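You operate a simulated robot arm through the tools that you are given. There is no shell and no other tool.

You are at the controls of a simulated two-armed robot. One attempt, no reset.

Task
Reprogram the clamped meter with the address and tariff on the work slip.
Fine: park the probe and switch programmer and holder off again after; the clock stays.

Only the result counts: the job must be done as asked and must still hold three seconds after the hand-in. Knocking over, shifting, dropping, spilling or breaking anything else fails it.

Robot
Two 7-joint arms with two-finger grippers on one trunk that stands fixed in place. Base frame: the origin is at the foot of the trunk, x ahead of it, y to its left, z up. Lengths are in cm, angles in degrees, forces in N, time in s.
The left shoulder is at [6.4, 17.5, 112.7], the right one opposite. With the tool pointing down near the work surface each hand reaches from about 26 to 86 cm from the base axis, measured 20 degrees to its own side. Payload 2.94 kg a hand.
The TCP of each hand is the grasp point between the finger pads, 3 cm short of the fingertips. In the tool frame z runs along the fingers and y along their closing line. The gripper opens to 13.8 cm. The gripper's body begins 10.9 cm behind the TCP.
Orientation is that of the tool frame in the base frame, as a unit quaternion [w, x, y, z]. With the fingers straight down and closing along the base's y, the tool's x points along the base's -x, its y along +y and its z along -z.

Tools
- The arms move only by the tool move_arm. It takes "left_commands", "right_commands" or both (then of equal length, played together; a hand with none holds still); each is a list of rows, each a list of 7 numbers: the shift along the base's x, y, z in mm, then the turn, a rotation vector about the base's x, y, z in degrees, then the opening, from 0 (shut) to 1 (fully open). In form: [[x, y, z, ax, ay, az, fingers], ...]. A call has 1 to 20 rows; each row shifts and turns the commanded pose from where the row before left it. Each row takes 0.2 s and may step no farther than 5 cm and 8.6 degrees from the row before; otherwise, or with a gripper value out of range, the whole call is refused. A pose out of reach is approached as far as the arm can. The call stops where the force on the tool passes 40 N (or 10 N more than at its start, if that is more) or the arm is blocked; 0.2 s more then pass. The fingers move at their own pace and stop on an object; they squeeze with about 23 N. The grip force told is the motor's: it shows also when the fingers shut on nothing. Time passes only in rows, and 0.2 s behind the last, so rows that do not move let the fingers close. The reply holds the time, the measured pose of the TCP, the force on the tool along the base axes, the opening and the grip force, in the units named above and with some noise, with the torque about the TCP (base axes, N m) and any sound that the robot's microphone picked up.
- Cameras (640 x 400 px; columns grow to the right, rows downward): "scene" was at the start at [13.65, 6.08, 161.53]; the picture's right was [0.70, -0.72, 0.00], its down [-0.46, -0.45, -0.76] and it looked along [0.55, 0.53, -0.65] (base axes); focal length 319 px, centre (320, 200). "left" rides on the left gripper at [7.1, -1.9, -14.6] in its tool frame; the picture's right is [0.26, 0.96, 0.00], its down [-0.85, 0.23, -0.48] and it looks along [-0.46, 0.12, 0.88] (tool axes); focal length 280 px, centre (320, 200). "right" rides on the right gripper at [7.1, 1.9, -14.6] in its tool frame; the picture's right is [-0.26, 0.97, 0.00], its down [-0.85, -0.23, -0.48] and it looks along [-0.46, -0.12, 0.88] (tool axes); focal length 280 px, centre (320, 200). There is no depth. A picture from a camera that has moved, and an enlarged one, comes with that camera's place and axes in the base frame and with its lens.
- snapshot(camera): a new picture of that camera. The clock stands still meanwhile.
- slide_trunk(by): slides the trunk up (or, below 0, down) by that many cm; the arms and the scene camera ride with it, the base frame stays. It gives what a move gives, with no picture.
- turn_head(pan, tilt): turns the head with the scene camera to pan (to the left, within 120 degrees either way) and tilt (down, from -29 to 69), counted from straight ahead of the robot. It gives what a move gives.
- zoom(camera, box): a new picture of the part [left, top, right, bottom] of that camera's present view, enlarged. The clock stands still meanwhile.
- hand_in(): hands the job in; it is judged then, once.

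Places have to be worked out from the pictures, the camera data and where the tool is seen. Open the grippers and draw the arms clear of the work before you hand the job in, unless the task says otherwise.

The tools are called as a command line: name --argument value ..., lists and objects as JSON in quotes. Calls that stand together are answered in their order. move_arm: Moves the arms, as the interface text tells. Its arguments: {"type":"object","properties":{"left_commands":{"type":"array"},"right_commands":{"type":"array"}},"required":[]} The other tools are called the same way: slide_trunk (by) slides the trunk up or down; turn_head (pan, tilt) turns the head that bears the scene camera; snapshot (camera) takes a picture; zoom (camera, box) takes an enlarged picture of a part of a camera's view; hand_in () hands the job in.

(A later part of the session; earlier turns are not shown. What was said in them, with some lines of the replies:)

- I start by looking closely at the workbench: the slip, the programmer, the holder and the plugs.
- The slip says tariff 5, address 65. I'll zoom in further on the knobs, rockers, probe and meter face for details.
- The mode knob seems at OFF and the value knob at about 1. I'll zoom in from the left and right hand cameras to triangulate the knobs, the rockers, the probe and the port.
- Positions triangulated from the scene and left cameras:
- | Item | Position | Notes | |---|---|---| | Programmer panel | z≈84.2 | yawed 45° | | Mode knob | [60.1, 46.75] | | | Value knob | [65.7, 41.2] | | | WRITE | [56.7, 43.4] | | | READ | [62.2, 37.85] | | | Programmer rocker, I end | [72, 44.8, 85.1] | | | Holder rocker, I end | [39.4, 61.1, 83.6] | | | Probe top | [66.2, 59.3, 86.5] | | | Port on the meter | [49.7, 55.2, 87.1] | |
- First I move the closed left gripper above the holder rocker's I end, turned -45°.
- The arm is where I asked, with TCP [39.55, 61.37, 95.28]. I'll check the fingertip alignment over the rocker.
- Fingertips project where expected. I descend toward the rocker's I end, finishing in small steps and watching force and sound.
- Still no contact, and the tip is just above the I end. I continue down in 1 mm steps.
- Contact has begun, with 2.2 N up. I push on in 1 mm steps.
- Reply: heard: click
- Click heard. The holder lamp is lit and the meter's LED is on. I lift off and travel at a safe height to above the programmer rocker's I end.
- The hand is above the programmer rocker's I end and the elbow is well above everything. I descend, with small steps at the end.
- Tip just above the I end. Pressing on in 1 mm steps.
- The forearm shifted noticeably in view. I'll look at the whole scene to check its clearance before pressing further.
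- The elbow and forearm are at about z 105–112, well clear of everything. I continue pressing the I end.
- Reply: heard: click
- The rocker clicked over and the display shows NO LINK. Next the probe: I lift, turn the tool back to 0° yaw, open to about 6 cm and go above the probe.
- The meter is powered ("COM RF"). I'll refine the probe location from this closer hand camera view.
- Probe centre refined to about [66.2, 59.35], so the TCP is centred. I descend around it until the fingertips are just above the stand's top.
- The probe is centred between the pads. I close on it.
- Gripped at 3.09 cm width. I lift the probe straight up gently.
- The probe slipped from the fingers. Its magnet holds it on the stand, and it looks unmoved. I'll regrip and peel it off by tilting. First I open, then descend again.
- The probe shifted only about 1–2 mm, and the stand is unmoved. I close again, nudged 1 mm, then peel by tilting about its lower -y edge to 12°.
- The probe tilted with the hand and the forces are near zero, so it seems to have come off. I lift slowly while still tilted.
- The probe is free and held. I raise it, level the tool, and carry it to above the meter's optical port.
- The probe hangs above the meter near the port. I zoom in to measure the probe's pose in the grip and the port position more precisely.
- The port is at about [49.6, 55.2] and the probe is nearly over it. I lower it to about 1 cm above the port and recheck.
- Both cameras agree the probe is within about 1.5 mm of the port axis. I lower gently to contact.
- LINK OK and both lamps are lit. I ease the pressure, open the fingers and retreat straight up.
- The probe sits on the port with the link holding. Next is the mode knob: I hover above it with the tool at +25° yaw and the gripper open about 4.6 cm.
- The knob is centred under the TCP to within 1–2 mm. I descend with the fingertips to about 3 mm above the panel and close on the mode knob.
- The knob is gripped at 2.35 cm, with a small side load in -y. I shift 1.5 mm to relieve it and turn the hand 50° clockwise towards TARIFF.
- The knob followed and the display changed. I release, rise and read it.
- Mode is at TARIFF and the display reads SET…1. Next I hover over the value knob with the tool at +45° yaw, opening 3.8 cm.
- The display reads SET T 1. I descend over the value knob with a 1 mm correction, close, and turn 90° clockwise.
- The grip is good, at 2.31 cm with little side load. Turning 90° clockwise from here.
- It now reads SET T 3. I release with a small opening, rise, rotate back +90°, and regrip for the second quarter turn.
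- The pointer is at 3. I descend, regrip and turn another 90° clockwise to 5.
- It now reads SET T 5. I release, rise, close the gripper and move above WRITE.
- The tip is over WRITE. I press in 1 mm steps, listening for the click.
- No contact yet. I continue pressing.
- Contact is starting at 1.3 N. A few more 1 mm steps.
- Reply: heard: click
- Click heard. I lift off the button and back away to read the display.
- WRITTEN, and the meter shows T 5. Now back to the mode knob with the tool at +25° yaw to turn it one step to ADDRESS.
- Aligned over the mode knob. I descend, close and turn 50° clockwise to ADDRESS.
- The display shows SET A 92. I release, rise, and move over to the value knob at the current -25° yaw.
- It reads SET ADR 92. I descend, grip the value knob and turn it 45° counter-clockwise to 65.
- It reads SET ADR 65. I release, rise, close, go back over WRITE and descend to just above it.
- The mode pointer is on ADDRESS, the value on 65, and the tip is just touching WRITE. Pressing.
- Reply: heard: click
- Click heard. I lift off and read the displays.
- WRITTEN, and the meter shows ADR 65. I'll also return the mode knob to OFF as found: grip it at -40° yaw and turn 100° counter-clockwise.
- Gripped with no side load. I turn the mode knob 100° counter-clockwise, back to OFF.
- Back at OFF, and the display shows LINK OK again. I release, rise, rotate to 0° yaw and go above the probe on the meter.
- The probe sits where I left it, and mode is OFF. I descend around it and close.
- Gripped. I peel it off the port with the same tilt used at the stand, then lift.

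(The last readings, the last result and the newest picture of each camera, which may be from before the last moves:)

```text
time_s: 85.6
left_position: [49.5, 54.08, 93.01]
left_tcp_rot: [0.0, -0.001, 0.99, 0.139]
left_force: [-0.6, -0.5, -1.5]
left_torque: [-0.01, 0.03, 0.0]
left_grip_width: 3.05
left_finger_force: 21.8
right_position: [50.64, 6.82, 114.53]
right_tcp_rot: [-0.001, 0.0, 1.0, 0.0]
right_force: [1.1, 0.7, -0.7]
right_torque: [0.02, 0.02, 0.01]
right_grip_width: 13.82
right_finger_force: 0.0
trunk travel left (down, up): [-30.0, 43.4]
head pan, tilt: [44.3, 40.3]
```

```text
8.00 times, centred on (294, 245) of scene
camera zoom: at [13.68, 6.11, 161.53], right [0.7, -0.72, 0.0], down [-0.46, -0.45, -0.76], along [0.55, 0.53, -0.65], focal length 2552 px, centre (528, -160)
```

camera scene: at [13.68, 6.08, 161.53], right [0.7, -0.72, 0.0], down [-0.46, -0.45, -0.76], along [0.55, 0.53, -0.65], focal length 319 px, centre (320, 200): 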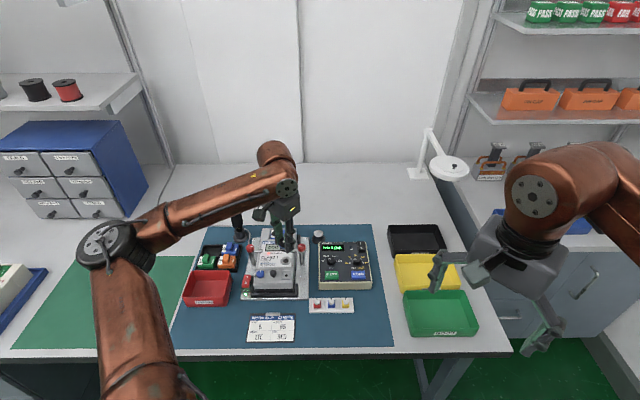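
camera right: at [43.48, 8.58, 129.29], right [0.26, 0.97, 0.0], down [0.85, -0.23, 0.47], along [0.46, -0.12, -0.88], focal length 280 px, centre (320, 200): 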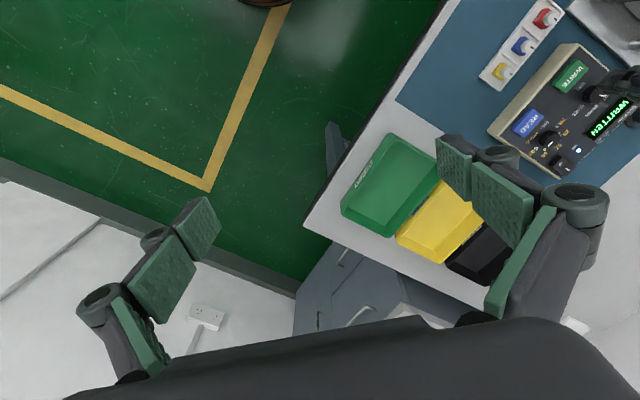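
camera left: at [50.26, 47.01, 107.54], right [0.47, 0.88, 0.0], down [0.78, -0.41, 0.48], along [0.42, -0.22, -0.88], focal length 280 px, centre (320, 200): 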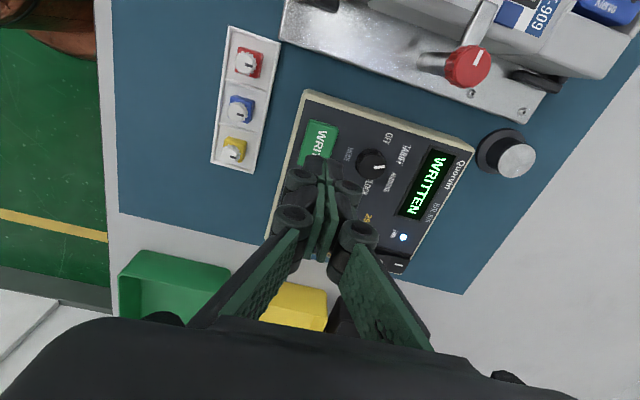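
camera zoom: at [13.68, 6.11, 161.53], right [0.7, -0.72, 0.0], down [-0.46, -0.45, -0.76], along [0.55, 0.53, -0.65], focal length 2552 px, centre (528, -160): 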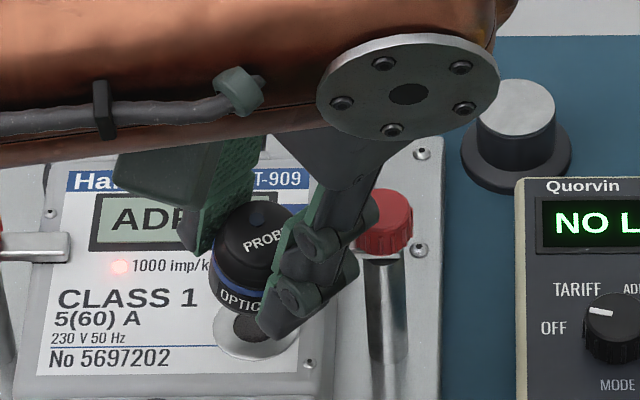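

The probe is free again and the display shows NO LINK. I raise, level the tool and carry it to above the stand, whose top centre I measure at about [66.9, 58.8].

move_arm --left_commands '[[0, 0, 40, 0, 0, 0, 0], [0, 0, 40, -5.33, 0, 0, 0], [0, 0, 0, -5.33, 0, 0, 0], [0, 0, 0, -5.34, 0, 0, 0], [34.3, 9.7, 0, 0, 0, 0, 0], [34.3, 9.7, 0, 0, 0, 0, 0], [34.3, 9.7, 0, 0, 0, 0, 0], [34.2, 9.7, 0, 0, 0, 0, 0], [34.2, 9.7, 0, 0, 0, 0, 0], [0, 0, -30, 0, 0, 0, 0], [0, 0, -30, 0, 0, 0, 0], [0, 0, 0, 0, 0, 0, 0]]'

zoom --camera "left" --box '[260, 70, 400, 220]'

zoom --camera "scene" --box '[296, 210, 344, 250]'

snapshot --camera "scene"

```text
time_s: 88.2
left_position: [66.69, 58.93, 94.91]
left_tcp_rot: [0.0, -0.001, 1.0, 0.0]
left_force: [-0.1, -0.5, -1.0]
left_torque: [-0.02, -0.06, -0.03]
left_grip_width: 3.05
left_finger_force: 22.2
right_position: [50.53, 6.8, 114.73]
right_tcp_rot: [-0.001, 0.0, 1.0, 0.001]
right_force: [-0.4, 0.0, -0.3]
right_torque: [0.0, -0.02, 0.02]
right_grip_width: 13.79
right_finger_force: 0.0
trunk travel left (down, up): [-30.0, 43.4]
head pan, tilt: [44.3, 40.3]
```

```text
2.67 times, centred on (330, 145) of left
camera zoom: at [59.59, 57.25, 109.52], right [-0.26, 0.96, 0.0], down [0.85, 0.23, 0.48], along [0.46, 0.12, -0.88], focal length 748 px, centre (293, 347)
```

zoom: 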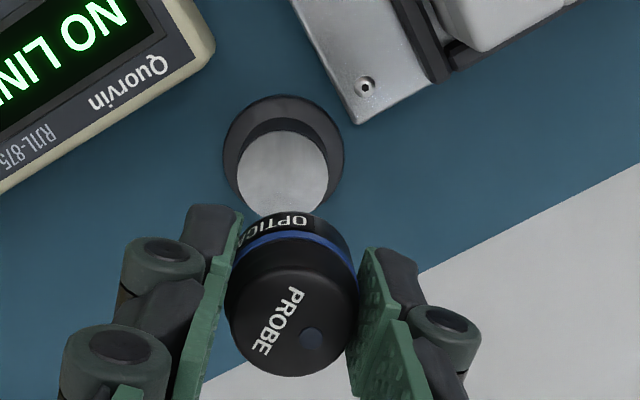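

```text
10.00 times, centred on (320, 230) of scene
camera zoom: at [13.6, 6.07, 161.55], right [0.7, -0.72, 0.0], down [-0.46, -0.45, -0.76], along [0.55, 0.53, -0.65], focal length 3190 px, centre (320, -100)
```

zoom: 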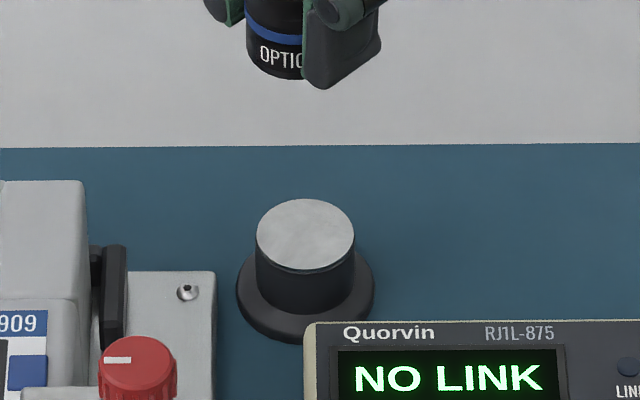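

```text
taken
camera scene: at [13.6, 6.07, 161.55], right [0.7, -0.72, 0.0], down [-0.46, -0.45, -0.76], along [0.55, 0.53, -0.65], focal length 319 px, centre (320, 200)
```

scene: 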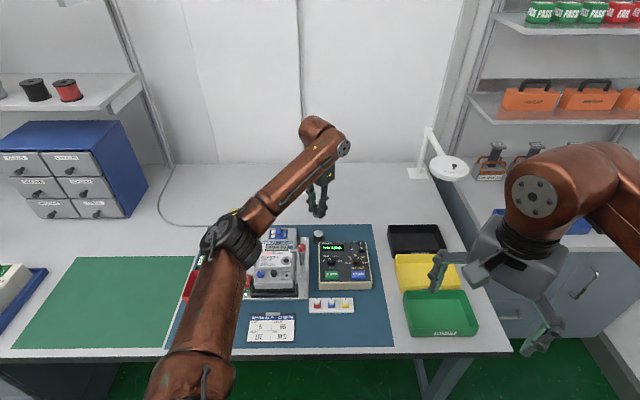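

The probe is lined up over the stand top, measured at [66.9, 58.8, 83.0]. I lower it to about 1 cm above and recheck.

move_arm --left_commands '[[0, 0, -35, 0, 0, 0, 0], [0, 0, -30, 0, 0, 0, 0], [0, 0, -6, 0, 0, 0, 0], [0, 0, 0, 0, 0, 0, 0]]'

zoom --camera "left" --box '[240, 90, 400, 220]'

zoom --camera "scene" --box '[296, 210, 344, 250]'

```text
time_s: 89.2
left_position: [66.74, 59.04, 87.74]
left_tcp_rot: [0.0, 0.0, 1.0, 0.0]
left_force: [-0.3, -0.2, -1.4]
left_torque: [-0.01, 0.04, -0.03]
left_grip_width: 3.08
left_finger_force: 21.6
right_position: [50.65, 6.82, 114.6]
right_tcp_rot: [-0.001, 0.0, 1.0, 0.0]
right_force: [-0.6, -0.1, 0.9]
right_torque: [-0.02, 0.0, -0.02]
right_grip_width: 13.79
right_finger_force: 0.0
trunk travel left (down, up): [-30.0, 43.4]
head pan, tilt: [44.3, 40.3]
```

```text
3.08 times, centred on (320, 155) of left
camera zoom: at [59.68, 57.26, 102.31], right [-0.26, 0.96, 0.0], down [0.85, 0.23, 0.48], along [0.46, 0.12, -0.88], focal length 863 px, centre (320, 338)
```

zoom: 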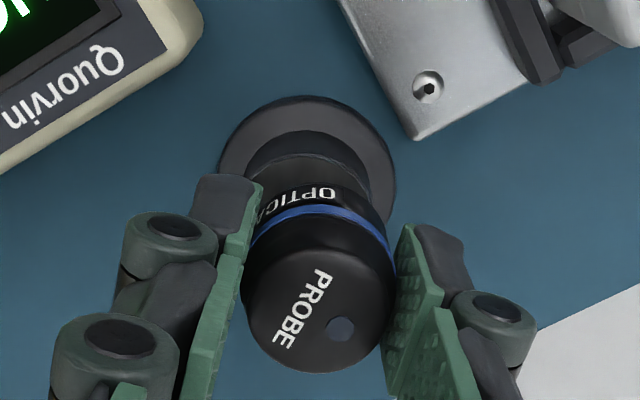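

```text
10.00 times, centred on (320, 230) of scene
camera zoom: at [13.68, 6.11, 161.53], right [0.7, -0.72, 0.0], down [-0.46, -0.45, -0.76], along [0.55, 0.53, -0.65], focal length 3190 px, centre (320, -100)
```

zoom: 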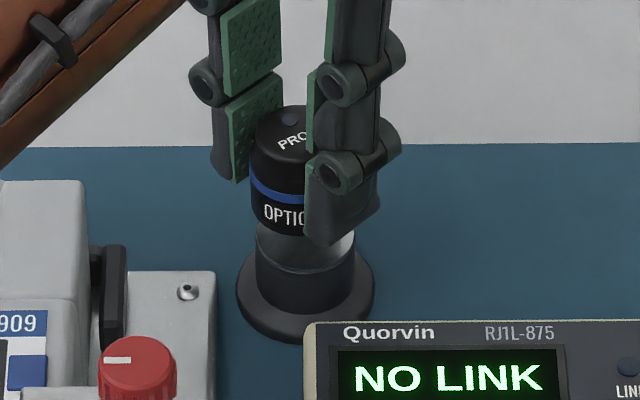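

Well aligned. I lower to contact in small steps.

move_arm --left_commands '[[0, 0, -6, 0, 0, 0, 0], [0, 0, -3, 0, 0, 0, 0], [0, 0, -1, 0, 0, 0, 0], [0, 0, -1, 0, 0, 0, 0], [0, 0, -1, 0, 0, 0, 0], [0, 0, 0, 0, 0, 0, 0]]'

zoom --camera "scene" --box '[296, 210, 344, 250]'

```text
time_s: 90.6
left_position: [66.77, 59.07, 86.57]
left_tcp_rot: [0.0, 0.0, 1.0, -0.001]
left_force: [0.5, -0.2, -0.2]
left_torque: [-0.01, 0.02, 0.02]
left_grip_width: 3.06
left_finger_force: 21.6
right_position: [50.54, 6.95, 114.61]
right_tcp_rot: [0.0, 0.0, 1.0, 0.0]
right_force: [0.4, -0.1, 0.0]
right_torque: [-0.02, 0.01, -0.02]
right_grip_width: 13.79
right_finger_force: 0.0
trunk travel left (down, up): [-30.0, 43.4]
head pan, tilt: [44.3, 40.3]
```

```text
10.00 times, centred on (320, 230) of scene
camera zoom: at [13.69, 6.11, 161.53], right [0.7, -0.72, 0.0], down [-0.46, -0.45, -0.76], along [0.55, 0.53, -0.65], focal length 3190 px, centre (320, -100)
```

zoom: 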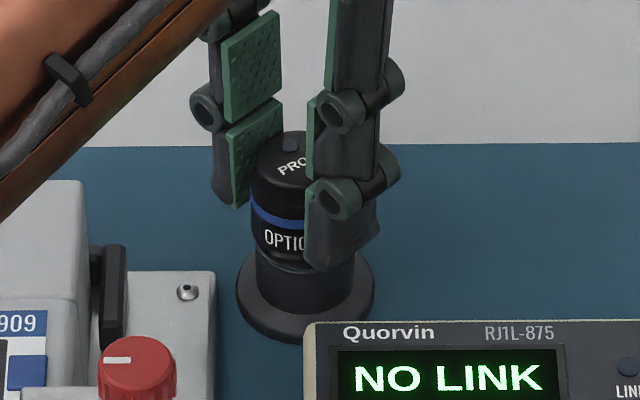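

The weight is now supported. One or two more millimetres will seat it firmly.

move_arm --left_commands '[[0, 0, -1, 0, 0, 0, 0], [0, 0, -1, 0, 0, 0, 0], [0, 0, 0, 0, 0, 0, 0]]'

```text
time_s: 91.4
left_position: [66.84, 59.03, 86.58]
left_tcp_rot: [0.001, -0.001, 1.0, 0.0]
left_force: [0.8, 0.0, 6.9]
left_torque: [-0.01, -0.05, 0.02]
left_grip_width: 3.07
left_finger_force: 22.1
right_position: [50.58, 6.74, 114.6]
right_tcp_rot: [-0.001, 0.0, 1.0, 0.002]
right_force: [-1.5, 0.8, -0.5]
right_torque: [0.02, 0.03, 0.01]
right_grip_width: 13.81
right_finger_force: 0.0
trunk travel left (down, up): [-30.0, 43.4]
head pan, tilt: [44.3, 40.3]
```

Seated with 6.9 N. I ease off, open and retreat straight up.

move_arm --left_commands '[[0, 0, 0.8, 0, 0, 0, 0], [0, 0, 0, 0, 0, 0, 0.44], [0, 0, 0, 0, 0, 0, 0.44], [0, 0, 0, 0, 0, 0, 0.44], [0, 0, 0, 0, 0, 0, 0.44], [0, 0, 15, 0, 0, 0, 0.44], [0, 0, 40, 0, 0, 0, 0.44], [0, 0, 45, 0, 0, 0, 0.44], [0, 0, 0, 0, 0, 0, 0.44]]'

zoom --camera "scene" --box '[290, 210, 370, 270]'

zoom --camera "left" --box '[240, 70, 400, 190]'

```text
time_s: 93.4
left_position: [66.77, 59.09, 96.66]
left_tcp_rot: [-0.001, -0.001, 1.0, 0.0]
left_force: [1.4, 0.6, -0.8]
left_torque: [0.02, 0.02, -0.01]
left_grip_width: 6.09
left_finger_force: 0.0
right_position: [50.68, 6.91, 114.61]
right_tcp_rot: [0.0, 0.001, 1.0, 0.0]
right_force: [0.3, -0.5, -0.4]
right_torque: [0.02, 0.01, 0.02]
right_grip_width: 13.81
right_finger_force: 0.0
trunk travel left (down, up): [-30.0, 43.4]
head pan, tilt: [44.3, 40.3]
```

```text
6.67 times, centred on (330, 240) of scene
camera zoom: at [13.8, 6.15, 161.51], right [0.7, -0.72, 0.0], down [-0.46, -0.45, -0.76], along [0.54, 0.53, -0.65], focal length 2126 px, centre (253, -67)
```

zoom: 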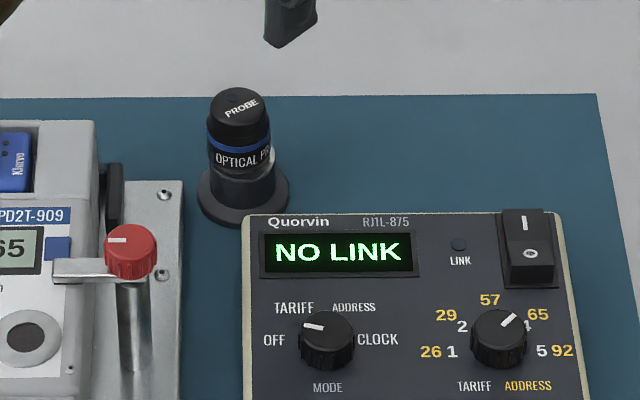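

```text
3.33 times, centred on (320, 130) of left
camera zoom: at [59.7, 57.3, 111.11], right [-0.26, 0.96, 0.0], down [0.85, 0.23, 0.47], along [0.46, 0.12, -0.88], focal length 935 px, centre (320, 433)
```

zoom: 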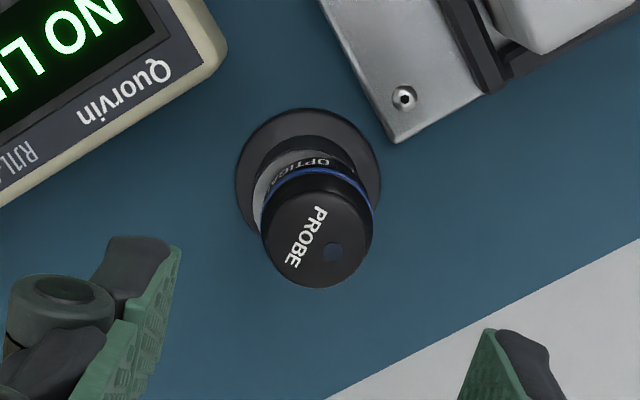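

The probe is parked on its stand. Next I switch the programmer off, going above the O end of its rocker with a closed gripper at -45°.

move_arm --left_commands '[[5.83, -26.75, 0, 0, 0, -7.5, 0], [5.83, -26.75, 0, 0, 0, -7.5, 0], [5.83, -26.75, 0, 0, 0, -7.5, 0], [5.83, -26.75, 0, 0, 0, -7.5, 0], [5.83, -26.75, 0, 0, 0, -7.5, 0], [5.85, -26.75, 0, 0, 0, -7.5, 0], [0, 0, -35, 0, 0, 0, 0], [0, 0, -35, 0, 0, 0, 0], [0, 0, -5, 0, 0, 0, 0], [0, 0, 0, 0, 0, 0, 0]]'

zoom --camera "scene" --box '[312, 220, 392, 280]'

zoom --camera "left" --box '[220, 80, 420, 220]'

```text
time_s: 95.6
left_position: [70.37, 42.98, 88.92]
left_tcp_rot: [-0.001, 0.382, 0.924, -0.001]
left_force: [0.1, 0.2, 0.5]
left_torque: [0.0, -0.02, 0.04]
left_grip_width: 0.01
left_finger_force: 22.8
right_position: [50.72, 6.71, 114.63]
right_tcp_rot: [-0.001, 0.0, 1.0, -0.001]
right_force: [0.2, 0.1, 0.1]
right_torque: [0.0, 0.01, 0.03]
right_grip_width: 13.81
right_finger_force: 0.1
trunk travel left (down, up): [-30.0, 43.4]
head pan, tilt: [44.3, 40.3]
```

```text
6.67 times, centred on (352, 250) of scene
camera zoom: at [13.69, 6.08, 161.53], right [0.7, -0.72, 0.0], down [-0.46, -0.45, -0.76], along [0.55, 0.53, -0.65], focal length 2126 px, centre (107, -133)
```

zoom: 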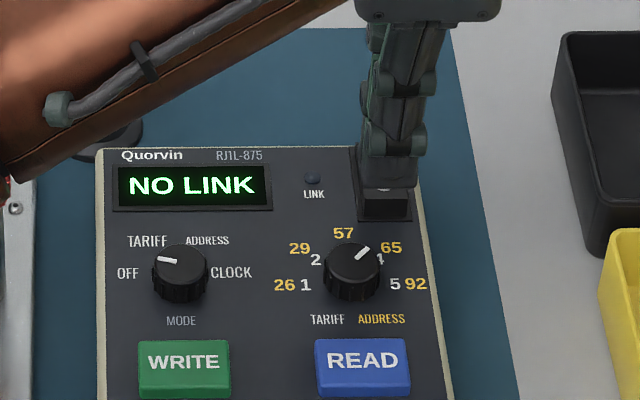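

```text
2.86 times, centred on (320, 150) of left
camera zoom: at [63.89, 46.81, 103.43], right [0.5, 0.87, 0.0], down [0.76, -0.44, 0.48], along [0.41, -0.24, -0.88], focal length 801 px, centre (320, 343)
```

zoom: 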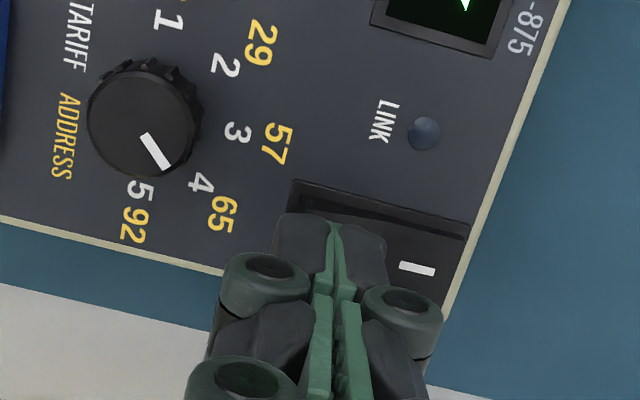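

The tip is over the O end. I press down in 1 mm steps.

move_arm --left_commands '[[0, 0, -2, 0, 0, 0, 0], [0, 0, -2, 0, 0, 0, 0], [0, 0, -2, 0, 0, 0, 0], [0, 0, -2, 0, 0, 0, 0], [0, 0, -1, 0, 0, 0, 0], [0, 0, -1, 0, 0, 0, 0], [0, 0, -1, 0, 0, 0, 0]]'

zoom --camera "scene" --box '[312, 220, 392, 280]'

```text
time_s: 97.2
left_position: [70.31, 42.89, 87.91]
left_tcp_rot: [0.0, 0.382, 0.924, -0.001]
left_force: [0.3, -0.3, -0.8]
left_torque: [0.0, 0.02, 0.0]
left_grip_width: 0.01
left_finger_force: 23.8
right_position: [50.49, 6.78, 114.67]
right_tcp_rot: [0.0, -0.001, 1.0, -0.001]
right_force: [1.1, 0.5, -0.5]
right_torque: [0.02, 0.0, 0.01]
right_grip_width: 13.79
right_finger_force: 0.2
trunk travel left (down, up): [-30.0, 43.4]
head pan, tilt: [44.3, 40.3]
```

```text
6.67 times, centred on (352, 250) of scene
camera zoom: at [13.67, 6.07, 161.53], right [0.7, -0.72, 0.0], down [-0.46, -0.45, -0.76], along [0.55, 0.53, -0.65], focal length 2126 px, centre (107, -133)
```

zoom: 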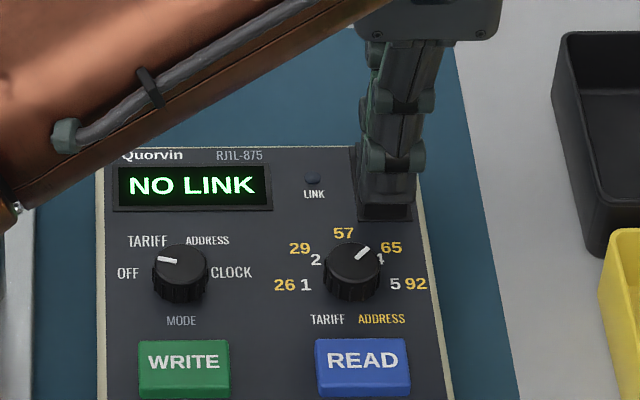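

move_arm --left_commands '[[0, 0, -1, 0, 0, 0, 0], [0, 0, -1, 0, 0, 0, 0], [0, 0, -1, 0, 0, 0, 0], [0, 0, -1, 0, 0, 0, 0], [0, 0, -1, 0, 0, 0, 0], [0, 0, 0, 0, 0, 0, 0]]'

zoom --camera "scene" --box '[312, 220, 392, 280]'

```text
time_s: 98.6
left_position: [70.21, 43.06, 87.48]
left_tcp_rot: [-0.001, 0.383, 0.924, -0.001]
left_force: [0.6, 0.1, 0.0]
left_torque: [-0.05, 0.05, 0.04]
left_grip_width: 0.0
left_finger_force: 23.2
right_position: [50.56, 6.76, 114.61]
right_tcp_rot: [-0.001, 0.0, 1.0, 0.0]
right_force: [-0.4, -0.2, -0.1]
right_torque: [-0.01, -0.03, 0.02]
right_grip_width: 13.8
right_finger_force: 0.1
trunk travel left (down, up): [-30.0, 43.4]
head pan, tilt: [44.3, 40.3]
heard: click
```

```text
6.67 times, centred on (352, 250) of scene
camera zoom: at [13.67, 6.08, 161.53], right [0.7, -0.72, 0.0], down [-0.46, -0.45, -0.76], along [0.55, 0.53, -0.65], focal length 2126 px, centre (107, -133)
```

zoom: 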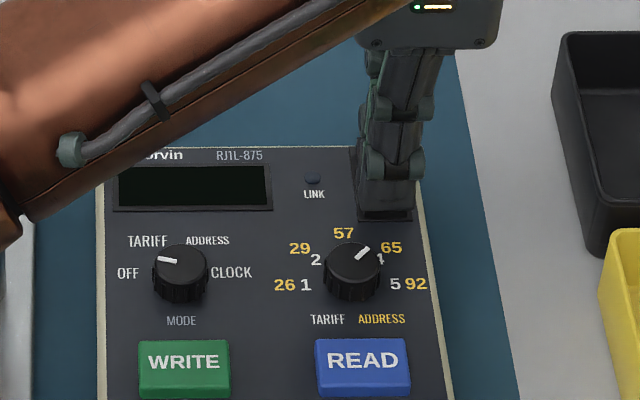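

The programmer is off, with its display dark. I rise and travel to above the O end of the holder's rocker.

move_arm --left_commands '[[0, 0, 25, 0, 0, 0, 0], [0, 0, 40, 0, 0, 0, 0], [0, 0, 40, 0, 0, 0, 0], [-40.8, 20.5, 0, 0, 0, 0, 0], [-40.8, 20.5, 0, 0, 0, 0, 0], [-40.8, 20.5, 0, 0, 0, 0, 0], [-40.8, 20.5, 0, 0, 0, 0, 0], [-40.8, 20.5, 0, 0, 0, 0, 0], [-40.8, 20.5, 0, 0, 0, 0, 0], [-40.8, 20.5, 0, 0, 0, 0, 0], [-40.9, 20.5, 0, 0, 0, 0, 0], [0, 0, -40, 0, 0, 0, 0], [0, 0, -40, 0, 0, 0, 0], [0, 0, -18, 0, 0, 0, 0], [0, 0, 0, 0, 0, 0, 0]]'

zoom --camera "scene" --box '[226, 240, 306, 310]'

zoom --camera "left" --box '[220, 80, 420, 220]'

```text
time_s: 101.8
left_position: [37.66, 59.28, 88.09]
left_tcp_rot: [0.001, 0.383, 0.924, 0.0]
left_force: [0.6, -0.2, -0.9]
left_torque: [0.01, 0.03, 0.0]
left_grip_width: 0.0
left_finger_force: 23.3
right_position: [50.67, 6.77, 114.69]
right_tcp_rot: [0.0, 0.0, 1.0, 0.0]
right_force: [-0.1, 0.3, -0.3]
right_torque: [-0.05, -0.01, 0.01]
right_grip_width: 13.8
right_finger_force: 0.0
trunk travel left (down, up): [-30.0, 43.4]
head pan, tilt: [44.3, 40.3]
```

```text
5.71 times, centred on (266, 275) of scene
camera zoom: at [13.63, 6.11, 161.54], right [0.7, -0.72, 0.0], down [-0.46, -0.45, -0.76], along [0.55, 0.53, -0.65], focal length 1823 px, centre (629, -229)
```

zoom: 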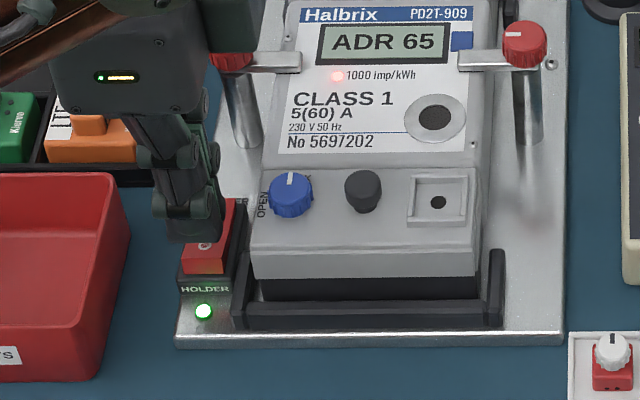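

```text
2.86 times, centred on (320, 150) of left
camera zoom: at [31.28, 63.16, 102.58], right [0.5, 0.87, 0.0], down [0.76, -0.44, 0.48], along [0.41, -0.24, -0.88], focal length 801 px, centre (320, 343)
```

zoom: 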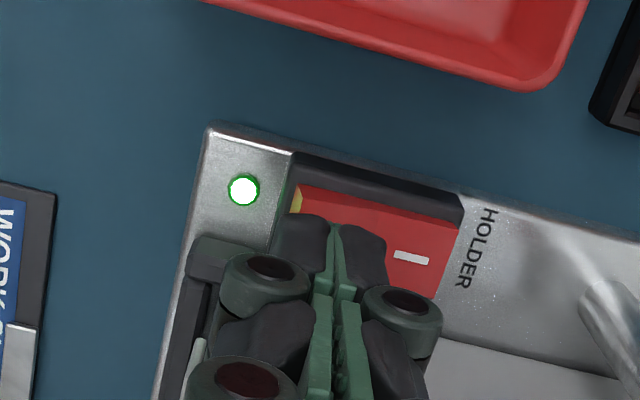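

The tip is over the O end and the meter still shows ADR 65. I press in small steps.

move_arm --left_commands '[[0, 0, -4, 0, 0, 0, 0], [0, 0, -4, 0, 0, 0, 0], [0, 0, -3, 0, 0, 0, 0], [0, 0, -2, 0, 0, 0, 0], [0, 0, -1, 0, 0, 0, 0], [0, 0, -1, 0, 0, 0, 0], [0, 0, -1, 0, 0, 0, 0], [0, 0, -1, 0, 0, 0, 0]]'

zoom --camera "scene" --box '[226, 240, 306, 310]'

```text
time_s: 103.6
left_position: [37.42, 59.31, 86.4]
left_tcp_rot: [-0.001, 0.383, 0.924, 0.0]
left_force: [-0.2, 0.6, -0.7]
left_torque: [0.02, 0.02, 0.02]
left_grip_width: 0.0
left_finger_force: 22.9
right_position: [50.52, 6.85, 114.68]
right_tcp_rot: [-0.002, 0.0, 1.0, 0.0]
right_force: [0.3, 0.8, 0.2]
right_torque: [0.02, -0.02, -0.04]
right_grip_width: 13.8
right_finger_force: 0.1
trunk travel left (down, up): [-30.0, 43.4]
head pan, tilt: [44.3, 40.3]
```

```text
5.71 times, centred on (266, 275) of scene
camera zoom: at [13.63, 6.07, 161.54], right [0.7, -0.72, 0.0], down [-0.46, -0.45, -0.76], along [0.55, 0.53, -0.65], focal length 1823 px, centre (629, -229)
```

zoom: 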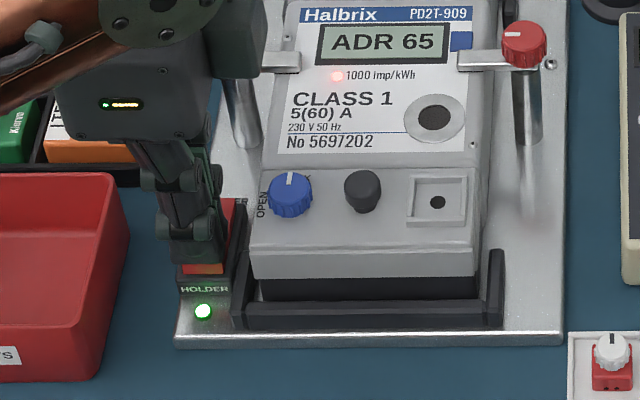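

move_arm --left_commands '[[0, 0, -1, 0, 0, 0, 0], [0, 0, -1, 0, 0, 0, 0], [0, 0, -1, 0, 0, 0, 0], [0, 0, -1, 0, 0, 0, 0], [0, 0, -1, 0, 0, 0, 0], [0, 0, 0, 0, 0, 0, 0]]'

zoom --camera "scene" --box '[226, 240, 306, 310]'

```text
time_s: 105.0
left_position: [37.53, 59.37, 85.79]
left_tcp_rot: [0.0, 0.382, 0.924, 0.001]
left_force: [-0.6, 0.2, 0.4]
left_torque: [-0.03, -0.02, 0.0]
left_grip_width: 0.0
left_finger_force: 22.7
right_position: [50.58, 6.81, 114.69]
right_tcp_rot: [-0.001, 0.0, 1.0, 0.0]
right_force: [-0.8, -0.4, -0.1]
right_torque: [0.0, -0.02, -0.02]
right_grip_width: 13.81
right_finger_force: 0.0
trunk travel left (down, up): [-30.0, 43.4]
head pan, tilt: [44.3, 40.3]
heard: click
```

```text
5.71 times, centred on (266, 275) of scene
camera zoom: at [13.64, 6.08, 161.53], right [0.7, -0.72, 0.0], down [-0.46, -0.45, -0.76], along [0.55, 0.53, -0.65], focal length 1823 px, centre (629, -229)
```

zoom: 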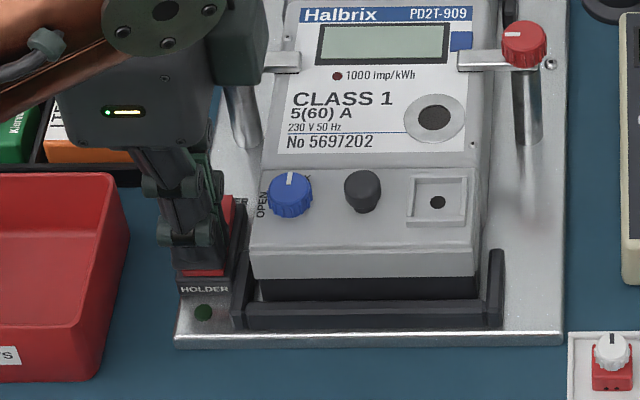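

The holder is off, with its lamp and the meter dark. I retreat straight up, then back toward the starting pose with the gripper open.

move_arm --left_commands '[[0, 0, 20, 0, 0, 0, 0], [0, 0, 45, 0, 0, 0, 0], [0, 0, 45, 0, 0, 0, 0], [0, 0, 45, 0, 0, 0, 0], [0, 0, 45, 0, 0, 0, 0], [16, -11, 45, 0, 0, 7.5, 0.5], [16, -11, 45, 0, 0, 7.5, 0.8], [16, -11, 40, 0, 0, 7.5, 1], [16, -11, 20, 0, 0, 7.5, 1], [16, -11, 0, 0, 0, 7.5, 1], [17, -12, 0, 0, 0, 7.5, 1], [0, 0, 0, 0, 0, 0, 1], [0, 0, 0, 0, 0, 0, 1]]'

snapshot --camera "scene"

snapshot --camera "left"

zoom --camera "scene" --box '[232, 210, 392, 310]'

zoom --camera "scene" --box '[300, 218, 340, 243]'

```text
time_s: 107.8
left_position: [46.46, 53.15, 119.02]
left_tcp_rot: [0.001, 0.032, 1.0, -0.001]
left_force: [1.0, 0.3, 0.5]
left_torque: [0.01, -0.01, 0.01]
left_grip_width: 13.81
left_finger_force: 0.0
left hand out of reach, approached as far as the arm can: row 8
right_position: [50.6, 6.71, 114.72]
right_tcp_rot: [-0.001, -0.001, 1.0, 0.001]
right_force: [-0.3, -0.7, 0.1]
right_torque: [0.03, 0.01, -0.02]
right_grip_width: 13.79
right_finger_force: 0.1
trunk travel left (down, up): [-30.0, 43.4]
head pan, tilt: [44.3, 40.3]
```

```text
taken
camera scene: at [13.65, 5.96, 161.54], right [0.7, -0.72, 0.0], down [-0.46, -0.45, -0.76], along [0.55, 0.53, -0.65], focal length 319 px, centre (320, 200)
```

scene: 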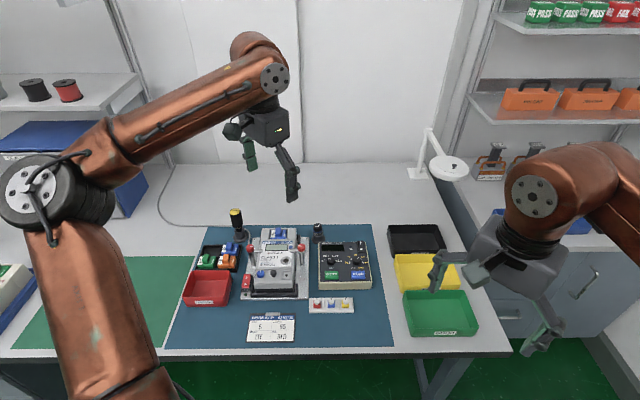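

```text
taken
camera left: at [39.29, 51.75, 133.44], right [-0.2, 0.98, 0.0], down [0.86, 0.18, 0.48], along [0.47, 0.1, -0.88], focal length 280 px, centre (320, 200)
```

left: 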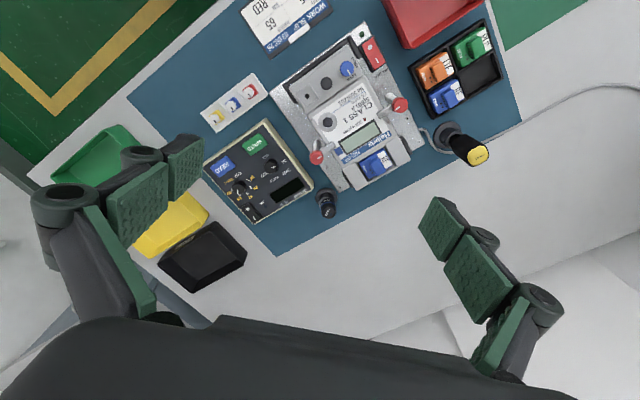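

```text
4.00 times, centred on (312, 260) of scene
camera zoom: at [13.65, 5.96, 161.54], right [0.7, -0.72, 0.0], down [-0.46, -0.45, -0.76], along [0.55, 0.53, -0.65], focal length 1276 px, centre (352, -40)
```

zoom: 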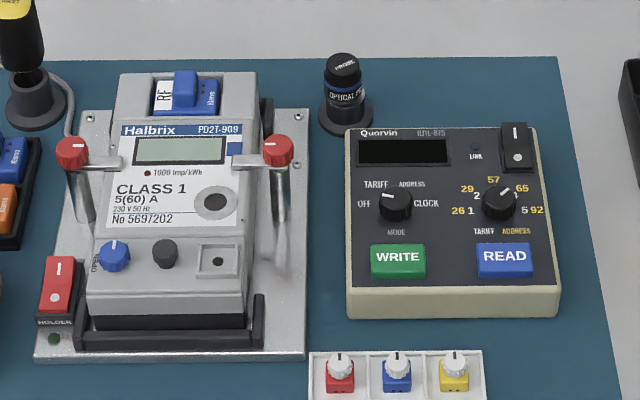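

```text
16.00 times, centred on (320, 230) of scene
camera zoom: at [13.65, 5.96, 161.54], right [0.7, -0.72, 0.0], down [-0.46, -0.45, -0.76], along [0.55, 0.53, -0.65], focal length 5103 px, centre (320, -288)
```

zoom: 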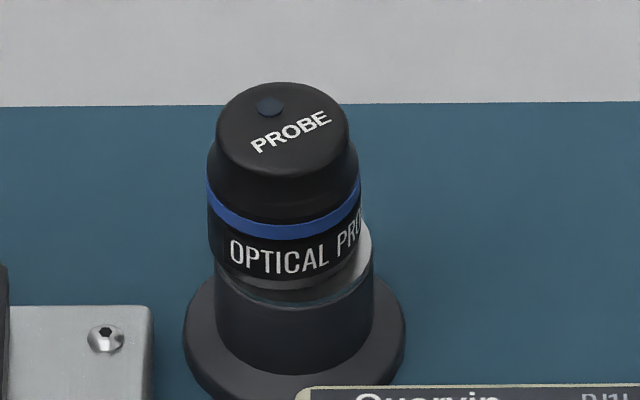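

Everything is switched off and the probe is on its stand. I check its seating once more from both cameras before handing in.

zoom --camera "scene" --box '[309, 220, 329, 245]'

zoom --camera "left" --box '[300, 180, 350, 220]'

zoom --camera "scene" --box '[180, 200, 276, 310]'

```text
16.00 times, centred on (319, 232) of scene
camera zoom: at [13.65, 5.96, 161.54], right [0.7, -0.72, 0.0], down [-0.46, -0.45, -0.76], along [0.55, 0.53, -0.65], focal length 5103 px, centre (336, -320)
```

zoom: 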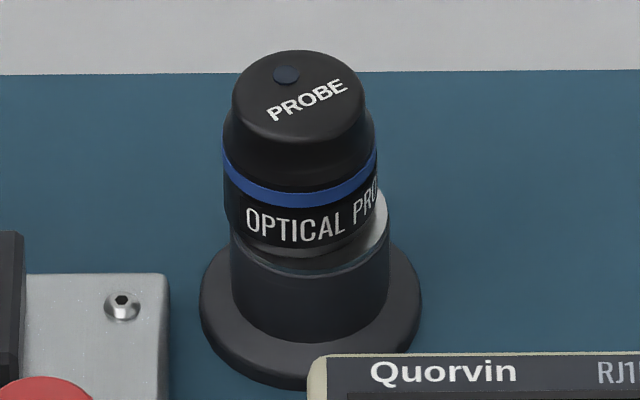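

```text
10.00 times, centred on (325, 200) of left
camera zoom: at [39.29, 51.75, 133.44], right [-0.2, 0.98, 0.0], down [0.86, 0.18, 0.48], along [0.47, 0.1, -0.88], focal length 2804 px, centre (270, 200)
```

zoom: 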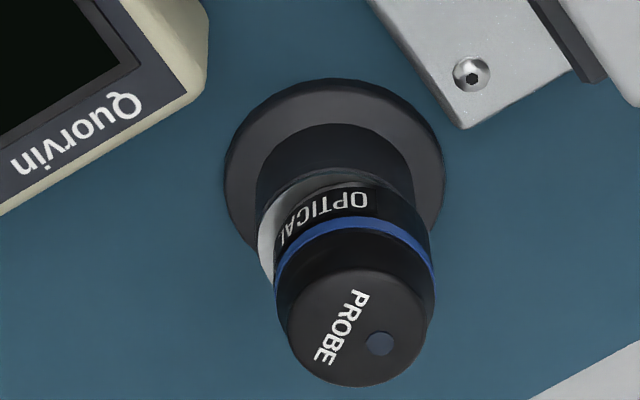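

```text
3.64 times, centred on (228, 255) of scene
camera zoom: at [13.65, 5.96, 161.54], right [0.7, -0.72, 0.0], down [-0.46, -0.45, -0.76], along [0.55, 0.53, -0.65], focal length 1160 px, centre (654, 0)
```

zoom: 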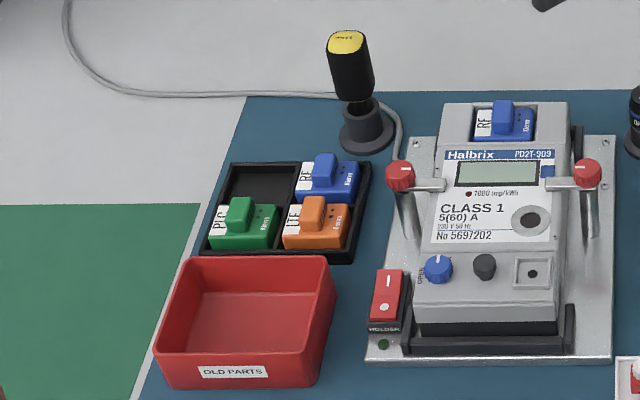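

The meter took T 5 and ADR 65, and the clock was not written. The probe is flush on its stand, both switches are off, both grippers are open and clear, and nothing else has moved. Handing in.

hand_in

```text
The job is handed in.
```

I reprogrammed the clamped meter to the work slip: tariff 5 and address 65. After each write the programmer showed WRITTEN, and the meter's own display showed T 5 and then ADR 65. I did not use READ for a separate check.

- **Clock:** I never wrote in CLOCK mode, so the clock was left alone.
- **Probe:** It is back on its stand and sitting flush. It now sits closer to the centre of the stand than where I found it.
- **Switches:** The programmer and the holder are both off. I also turned the programmer's mode knob back to OFF. The value knob is still at 4 / 65; it was at 1 / 26 when I started.
- **First lift:** My first lift of the probe slipped off because its magnet held it to the stand. It shifted only 1–2 mm there before I regripped and peeled it off.

In the last pictures everything else on the bench looked as I found it. Both arms are clear with their grippers open.
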